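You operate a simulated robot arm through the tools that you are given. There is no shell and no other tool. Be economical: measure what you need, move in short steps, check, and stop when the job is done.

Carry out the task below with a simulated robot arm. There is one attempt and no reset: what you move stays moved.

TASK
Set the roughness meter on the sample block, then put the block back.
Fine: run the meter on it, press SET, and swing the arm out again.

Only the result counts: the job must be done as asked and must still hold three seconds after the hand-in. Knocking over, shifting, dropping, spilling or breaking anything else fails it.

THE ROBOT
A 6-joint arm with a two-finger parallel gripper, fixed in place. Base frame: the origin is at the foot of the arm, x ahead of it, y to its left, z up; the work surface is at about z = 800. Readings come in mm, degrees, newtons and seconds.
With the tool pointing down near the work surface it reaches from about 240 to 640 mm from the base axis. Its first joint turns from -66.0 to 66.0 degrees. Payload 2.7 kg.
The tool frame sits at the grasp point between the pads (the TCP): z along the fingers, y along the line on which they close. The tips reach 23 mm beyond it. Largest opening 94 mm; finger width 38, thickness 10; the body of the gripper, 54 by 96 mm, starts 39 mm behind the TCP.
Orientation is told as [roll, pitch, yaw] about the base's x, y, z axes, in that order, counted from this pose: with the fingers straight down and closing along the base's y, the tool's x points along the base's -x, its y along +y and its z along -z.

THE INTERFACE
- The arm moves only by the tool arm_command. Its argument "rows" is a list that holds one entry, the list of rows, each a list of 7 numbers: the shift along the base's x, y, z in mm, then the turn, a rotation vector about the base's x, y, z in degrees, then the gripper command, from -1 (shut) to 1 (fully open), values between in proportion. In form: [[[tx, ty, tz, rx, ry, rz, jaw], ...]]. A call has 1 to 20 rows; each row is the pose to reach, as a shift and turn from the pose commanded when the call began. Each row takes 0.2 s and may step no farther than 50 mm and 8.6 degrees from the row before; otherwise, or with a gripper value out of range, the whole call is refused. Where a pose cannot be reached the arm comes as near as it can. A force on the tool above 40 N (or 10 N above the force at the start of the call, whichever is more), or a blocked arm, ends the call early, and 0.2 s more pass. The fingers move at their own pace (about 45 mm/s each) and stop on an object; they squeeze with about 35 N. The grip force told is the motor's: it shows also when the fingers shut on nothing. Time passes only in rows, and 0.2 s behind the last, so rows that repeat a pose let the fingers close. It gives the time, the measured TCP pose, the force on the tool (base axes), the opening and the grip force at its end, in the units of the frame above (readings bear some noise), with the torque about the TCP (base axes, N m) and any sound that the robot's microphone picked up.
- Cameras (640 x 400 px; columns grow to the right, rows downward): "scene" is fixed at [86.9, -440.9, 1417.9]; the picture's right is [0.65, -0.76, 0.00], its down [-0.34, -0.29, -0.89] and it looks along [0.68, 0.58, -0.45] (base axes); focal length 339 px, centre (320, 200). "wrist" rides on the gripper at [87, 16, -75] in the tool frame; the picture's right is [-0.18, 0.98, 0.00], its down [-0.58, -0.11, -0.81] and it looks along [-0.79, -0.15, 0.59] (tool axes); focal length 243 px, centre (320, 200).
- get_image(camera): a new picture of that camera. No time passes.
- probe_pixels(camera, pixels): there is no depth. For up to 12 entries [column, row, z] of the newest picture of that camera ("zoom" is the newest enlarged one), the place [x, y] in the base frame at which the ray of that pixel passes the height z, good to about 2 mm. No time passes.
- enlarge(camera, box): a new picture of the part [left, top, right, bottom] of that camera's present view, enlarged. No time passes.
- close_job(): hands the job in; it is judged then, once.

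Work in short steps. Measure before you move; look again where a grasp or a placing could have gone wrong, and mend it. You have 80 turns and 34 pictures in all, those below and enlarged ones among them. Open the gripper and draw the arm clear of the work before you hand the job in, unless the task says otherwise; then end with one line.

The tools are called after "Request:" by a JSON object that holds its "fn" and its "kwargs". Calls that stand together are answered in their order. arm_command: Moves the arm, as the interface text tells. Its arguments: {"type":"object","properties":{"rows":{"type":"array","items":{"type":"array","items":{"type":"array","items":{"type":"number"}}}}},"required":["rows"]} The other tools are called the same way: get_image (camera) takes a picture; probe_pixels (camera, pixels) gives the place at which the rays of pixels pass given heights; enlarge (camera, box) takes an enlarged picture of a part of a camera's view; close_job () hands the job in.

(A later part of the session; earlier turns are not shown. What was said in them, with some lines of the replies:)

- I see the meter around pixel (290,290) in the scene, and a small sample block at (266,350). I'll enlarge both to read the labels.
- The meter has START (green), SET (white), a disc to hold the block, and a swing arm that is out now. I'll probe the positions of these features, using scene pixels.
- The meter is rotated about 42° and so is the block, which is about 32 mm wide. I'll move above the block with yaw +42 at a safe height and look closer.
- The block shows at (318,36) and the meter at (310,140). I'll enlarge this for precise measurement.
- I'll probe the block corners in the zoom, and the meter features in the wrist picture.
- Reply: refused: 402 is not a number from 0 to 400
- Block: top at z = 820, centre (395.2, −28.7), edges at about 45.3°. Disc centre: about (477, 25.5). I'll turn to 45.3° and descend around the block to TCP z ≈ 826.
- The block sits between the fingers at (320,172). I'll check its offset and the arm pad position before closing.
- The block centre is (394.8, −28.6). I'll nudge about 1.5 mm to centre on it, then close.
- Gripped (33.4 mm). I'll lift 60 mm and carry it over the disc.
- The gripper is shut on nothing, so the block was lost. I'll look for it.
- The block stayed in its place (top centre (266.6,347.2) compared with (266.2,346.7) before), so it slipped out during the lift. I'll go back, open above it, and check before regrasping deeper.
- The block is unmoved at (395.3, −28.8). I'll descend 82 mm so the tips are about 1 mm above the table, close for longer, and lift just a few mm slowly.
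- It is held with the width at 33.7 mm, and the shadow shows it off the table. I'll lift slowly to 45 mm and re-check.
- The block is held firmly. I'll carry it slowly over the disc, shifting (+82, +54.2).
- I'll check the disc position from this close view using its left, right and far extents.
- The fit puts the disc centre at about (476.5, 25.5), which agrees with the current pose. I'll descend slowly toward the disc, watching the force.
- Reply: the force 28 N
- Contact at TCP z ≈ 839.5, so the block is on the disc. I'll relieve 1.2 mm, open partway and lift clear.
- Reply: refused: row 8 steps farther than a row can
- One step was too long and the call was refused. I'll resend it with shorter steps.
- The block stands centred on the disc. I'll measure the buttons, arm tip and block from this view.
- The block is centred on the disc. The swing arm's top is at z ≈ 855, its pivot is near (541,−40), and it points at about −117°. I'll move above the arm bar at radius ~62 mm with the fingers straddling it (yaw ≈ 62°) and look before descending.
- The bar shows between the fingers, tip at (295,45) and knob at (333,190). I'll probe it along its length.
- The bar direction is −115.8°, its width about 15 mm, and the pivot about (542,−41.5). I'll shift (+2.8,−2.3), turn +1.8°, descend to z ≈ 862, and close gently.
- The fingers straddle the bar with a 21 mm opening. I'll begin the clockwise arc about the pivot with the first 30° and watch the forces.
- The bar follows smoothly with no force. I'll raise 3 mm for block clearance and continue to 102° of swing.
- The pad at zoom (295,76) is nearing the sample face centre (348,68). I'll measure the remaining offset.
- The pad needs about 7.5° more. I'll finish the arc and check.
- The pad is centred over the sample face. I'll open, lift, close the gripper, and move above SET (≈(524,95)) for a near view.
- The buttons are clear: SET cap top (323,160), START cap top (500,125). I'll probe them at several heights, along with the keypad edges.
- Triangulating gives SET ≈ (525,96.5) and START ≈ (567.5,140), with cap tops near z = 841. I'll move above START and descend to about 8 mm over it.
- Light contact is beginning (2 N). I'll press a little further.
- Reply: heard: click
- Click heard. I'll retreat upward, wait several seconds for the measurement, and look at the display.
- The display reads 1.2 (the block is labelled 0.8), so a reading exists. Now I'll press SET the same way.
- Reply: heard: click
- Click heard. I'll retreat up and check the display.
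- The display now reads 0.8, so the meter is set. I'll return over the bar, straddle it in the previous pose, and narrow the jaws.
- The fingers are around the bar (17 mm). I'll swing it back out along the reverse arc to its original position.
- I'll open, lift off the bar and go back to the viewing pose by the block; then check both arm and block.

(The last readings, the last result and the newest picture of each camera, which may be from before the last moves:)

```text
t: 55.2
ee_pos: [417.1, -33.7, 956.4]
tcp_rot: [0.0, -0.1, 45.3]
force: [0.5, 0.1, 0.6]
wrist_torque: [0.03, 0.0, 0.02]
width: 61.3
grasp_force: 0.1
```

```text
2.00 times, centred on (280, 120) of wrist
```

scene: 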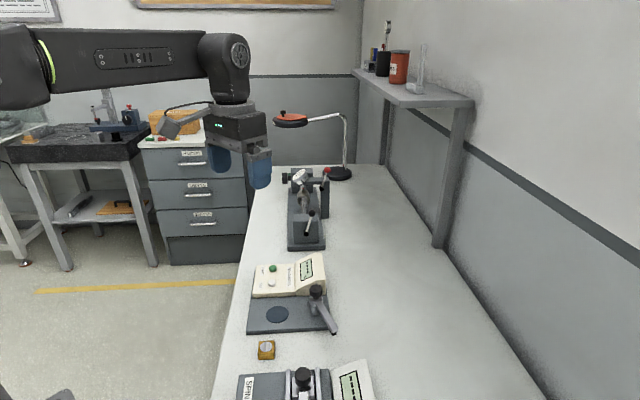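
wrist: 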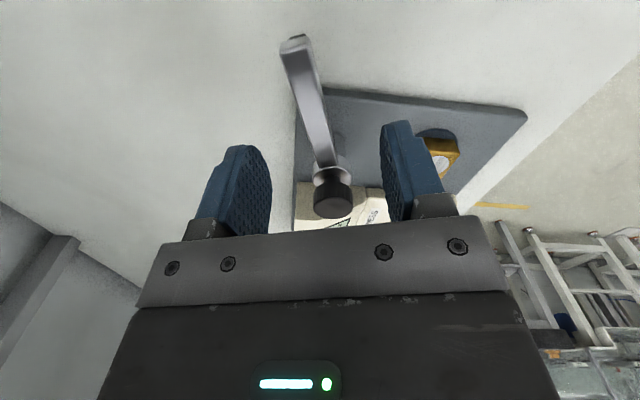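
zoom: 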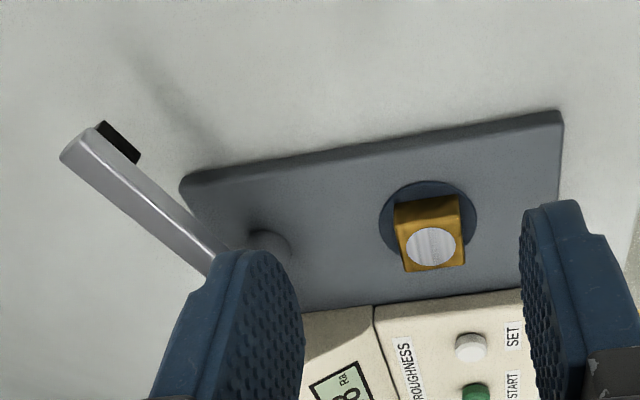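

The arm is back out and the block is as I left it. I'll descend back to the release pose and grip the block, then lift slowly.

Request:
{"fn": "arm_command", "kwargs": {"rows": [[[20, 20, -15, 0, 0, 0, 0.3], [45, 45, -40, 0, 0, 0, 0.3], [60, 60, -70, 0, 0, 0, 0.3], [60, 60, -100, 0, 0, 0, 0.3], [60, 60, -113, 0, 0, 0, 0.3], [60, 60, -119, 0, 0, 0, 0.3], [60, 60, -119, 0, 0, 0, -1], [60, 60, -119, 0, 0, 0, -1], [60, 60, -119, 0, 0, 0, -1], [60, 60, -119, 0, 0, 0, -1], [60, 60, -119, 0, 0, 0, -1], [60, 60, -119, 0, 0, 0, -1]]]}}

Request:
{"fn": "arm_command", "kwargs": {"rows": [[[0, 0, 1, 0, 0, 0, -1], [0, 0, 3, 0, 0, 0, -1], [0, 0, 6, 0, 0, 0, -1], [0, 0, 10, 0, 0, 0, -1], [0, 0, 14, 0, 0, 0, -1], [0, 0, 18, 0, 0, 0, -1], [0, 0, 22, 0, 0, 0, -1], [0, 0, 26, 0, 0, 0, -1], [0, 0, 29, 0, 0, 0, -1], [0, 0, 29, 0, 0, 0, -1]]]}}

```text
t: 57.8
ee_pos: [478.2, 26.2, 838.3]
tcp_rot: [0.0, -0.1, 45.4]
force: [0.3, 0.1, 0.3]
wrist_torque: [0.01, -0.01, -0.04]
width: 33.9
grasp_force: 35.0
```

```text
t: 60.0
ee_pos: [476.7, 25.6, 867.4]
tcp_rot: [0.0, -0.2, 45.3]
force: [-0.3, 0.8, -1.5]
wrist_torque: [0.02, -0.01, -0.02]
width: 33.7
grasp_force: 35.0
```

The block is held (33.7 mm). I'll carry it back slowly by (−82, −54.2).

Request:
{"fn": "arm_command", "kwargs": {"rows": [[[-2, -1.3, 0, 0, 0, 0, -1], [-6, -4, 0, 0, 0, 0, -1], [-12, -8, 0, 0, 0, 0, -1], [-19, -12.5, 0, 0, 0, 0, -1], [-26, -17, 0, 0, 0, 0, -1], [-33, -22, 0, 0, 0, 0, -1], [-40, -26.5, 0, 0, 0, 0, -1], [-47, -31, 0, 0, 0, 0, -1], [-54, -36, 0, 0, 0, 0, -1], [-61, -40.5, 0, 0, 0, 0, -1], [-68, -45, 0, 0, 0, 0, -1], [-74, -49, 0, 0, 0, 0, -1], [-79, -52, 0, 0, 0, 0, -1], [-82, -54.2, 0, 0, 0, 0, -1], [-82, -54.2, 0, 0, 0, 0, -1]]]}}

Request:
{"fn": "arm_command", "kwargs": {"rows": [[[0, 0, -3, 0, 0, 0, -1], [0, 0, -8, 0, 0, 0, -1], [0, 0, -14, 0, 0, 0, -1], [0, 0, -20, 0, 0, 0, -1], [0, 0, -26, 0, 0, 0, -1], [0, 0, -31, 0, 0, 0, -1], [0, 0, -35, 0, 0, 0, -1], [0, 0, -37, 0, 0, 0, -1], [0, 0, -38, 0, 0, 0, -1], [0, 0, -39, 0, 0, 0, -1], [0, 0, -39, 0, 0, 0, -1]]]}}

```text
t: 63.2
ee_pos: [393.4, -28.4, 866.4]
tcp_rot: [0.0, -0.1, 45.3]
force: [0.9, -0.5, -2.0]
wrist_torque: [0.0, 0.0, 0.01]
width: 33.8
grasp_force: 34.6
```

```text
t: 65.6
ee_pos: [395.2, -28.5, 828.4]
tcp_rot: [0.0, -0.1, 45.4]
force: [-1.1, -0.3, -1.9]
wrist_torque: [0.01, -0.01, -0.01]
width: 33.9
grasp_force: 34.9
```

Not yet in contact (weight still −1.9 N). I'll descend by half-millimetres.

Request:
{"fn": "arm_command", "kwargs": {"rows": [[[0, 0, -0.5, 0, 0, 0, -1], [0, 0, -1, 0, 0, 0, -1], [0, 0, -1.5, 0, 0, 0, -1], [0, 0, -1.5, 0, 0, 0, -1]]]}}

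Request:
{"fn": "arm_command", "kwargs": {"rows": [[[0, 0, -0.5, 0, 0, 0, -1], [0, 0, -1, 0, 0, 0, -1], [0, 0, -1, 0, 0, 0, -1]]]}}

```text
t: 66.6
ee_pos: [395.5, -28.0, 826.5]
tcp_rot: [0.0, -0.1, 45.4]
force: [1.1, -0.3, -1.8]
wrist_torque: [0.01, -0.02, 0.0]
width: 33.6
grasp_force: 35.1
```

```text
t: 67.4
ee_pos: [394.0, -27.9, 824.8]
tcp_rot: [0.1, 0.0, 45.3]
force: [-0.5, 0.2, -1.3]
wrist_torque: [-0.03, 0.03, -0.01]
width: 33.9
grasp_force: 35.2
```

Request:
{"fn": "arm_command", "kwargs": {"rows": [[[0, 0, -0.4, 0, 0, 0, -1], [0, 0, -0.8, 0, 0, 0, -1], [0, 0, -0.8, 0, 0, 0, -1]]]}}

```text
t: 68.2
ee_pos: [395.0, -28.4, 824.0]
tcp_rot: [0.0, -0.2, 45.2]
force: [-0.3, -0.5, -1.9]
wrist_torque: [-0.01, 0.02, 0.02]
width: 33.6
grasp_force: 35.4
```

Still no contact. I'll go down another 1 mm carefully.

Request:
{"fn": "arm_command", "kwargs": {"rows": [[[0, 0, -0.4, 0, 0, 0, -1], [0, 0, -0.8, 0, 0, 0, -1], [0, 0, -0.8, 0, 0, 0, -1]]]}}

```text
t: 69.0
ee_pos: [395.6, -28.5, 824.3]
tcp_rot: [0.0, -0.1, 45.4]
force: [-0.5, 0.3, 0.5]
wrist_torque: [0.05, 0.0, 0.0]
width: 33.7
grasp_force: 35.7
```

The force has gone to about zero, so the block is resting on the table. I'll open slowly and retreat upward.

Request:
{"fn": "arm_command", "kwargs": {"rows": [[[0, 0, 0, 0, 0, 0, -0.2], [0, 0, 0, 0, 0, 0, 0.1], [0, 0, 0, 0, 0, 0, 0.4], [0, 0, 0, 0, 0, 0, 0.4], [0, 0, 10, 0, 0, 0, 0.4], [0, 0, 40, 0, 0, 0, 0.4], [0, 0, 81, 0, 0, 0, 0.4], [0, 0, 81, 0, 0, 0, 1]]]}}

Request:
{"fn": "enlarge", "kwargs": {"camera": "wrist", "box": [240, 20, 400, 120]}}

```text
t: 70.8
ee_pos: [393.8, -28.8, 905.3]
tcp_rot: [0.0, -0.1, 45.3]
force: [0.4, -0.3, 0.0]
wrist_torque: [-0.03, 0.0, 0.01]
width: 94.1
grasp_force: 0.1
```

```text
4.00 times, centred on (320, 70) of wrist
```

zoom: 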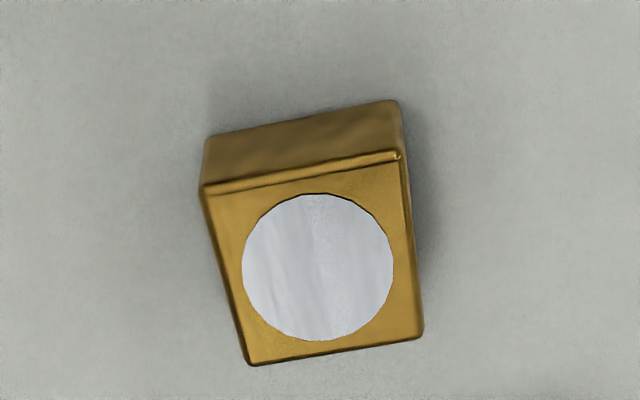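

The block stands nearly where it was. I'll verify the position, then rise clear and check the scene.

Request:
{"fn": "probe_pixels", "kwargs": {"camera": "zoom", "pixels": [[201, 192, 820], [400, 155, 820], [421, 337, 820], [248, 363, 820], [318, 267, 820]]}}

Request:
{"fn": "arm_command", "kwargs": {"rows": [[[0, 0, 45, 0, 0, -8, 1], [0, 5, 90, 0, 0, -16, 1], [5, 15, 135, 0, 0, -24, 1], [8, 25, 180, 0, 0, -32, 1], [10, 35, 225, 0, 0, -40, 1], [10, 35, 270, 0, 0, -45, 1], [10, 35, 300, 0, 0, -45, 1], [10, 35, 300, 0, 0, -45, 1]]]}}

Request:
{"fn": "enlarge", "kwargs": {"camera": "scene", "box": [200, 240, 400, 400]}}

```text
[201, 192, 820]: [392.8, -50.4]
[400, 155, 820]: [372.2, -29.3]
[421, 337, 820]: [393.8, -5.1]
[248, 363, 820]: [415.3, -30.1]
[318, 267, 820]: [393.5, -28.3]
```

```text
t: 72.6
ee_pos: [404.6, 4.9, 1204.6]
tcp_rot: [0.0, -0.1, 0.2]
force: [0.5, 0.0, 0.1]
wrist_torque: [0.0, 0.0, -0.02]
width: 94.3
grasp_force: 0.1
```

```text
2.50 times, centred on (300, 320) of scene
```

zoom: 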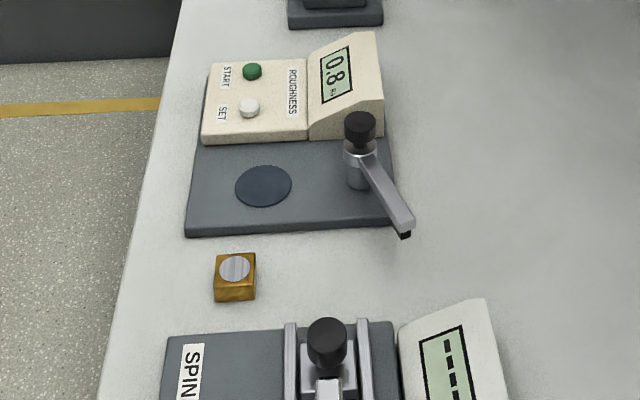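

The display shows 0.8, the swing arm is out, and the block is back within about 2 mm of where it started. The robot arm is clear, so I'm handing in.

Request:
{"fn": "close_job", "kwargs": {}}

```text
The job is handed in.
```

The roughness meter was run on the 0.8 sample block (it first read 1.2) and SET brought it to 0.8; the swing arm is out again and the block is back within about 2 mm of its original place, after slipping from the gripper once on the first lift without visibly shifting.
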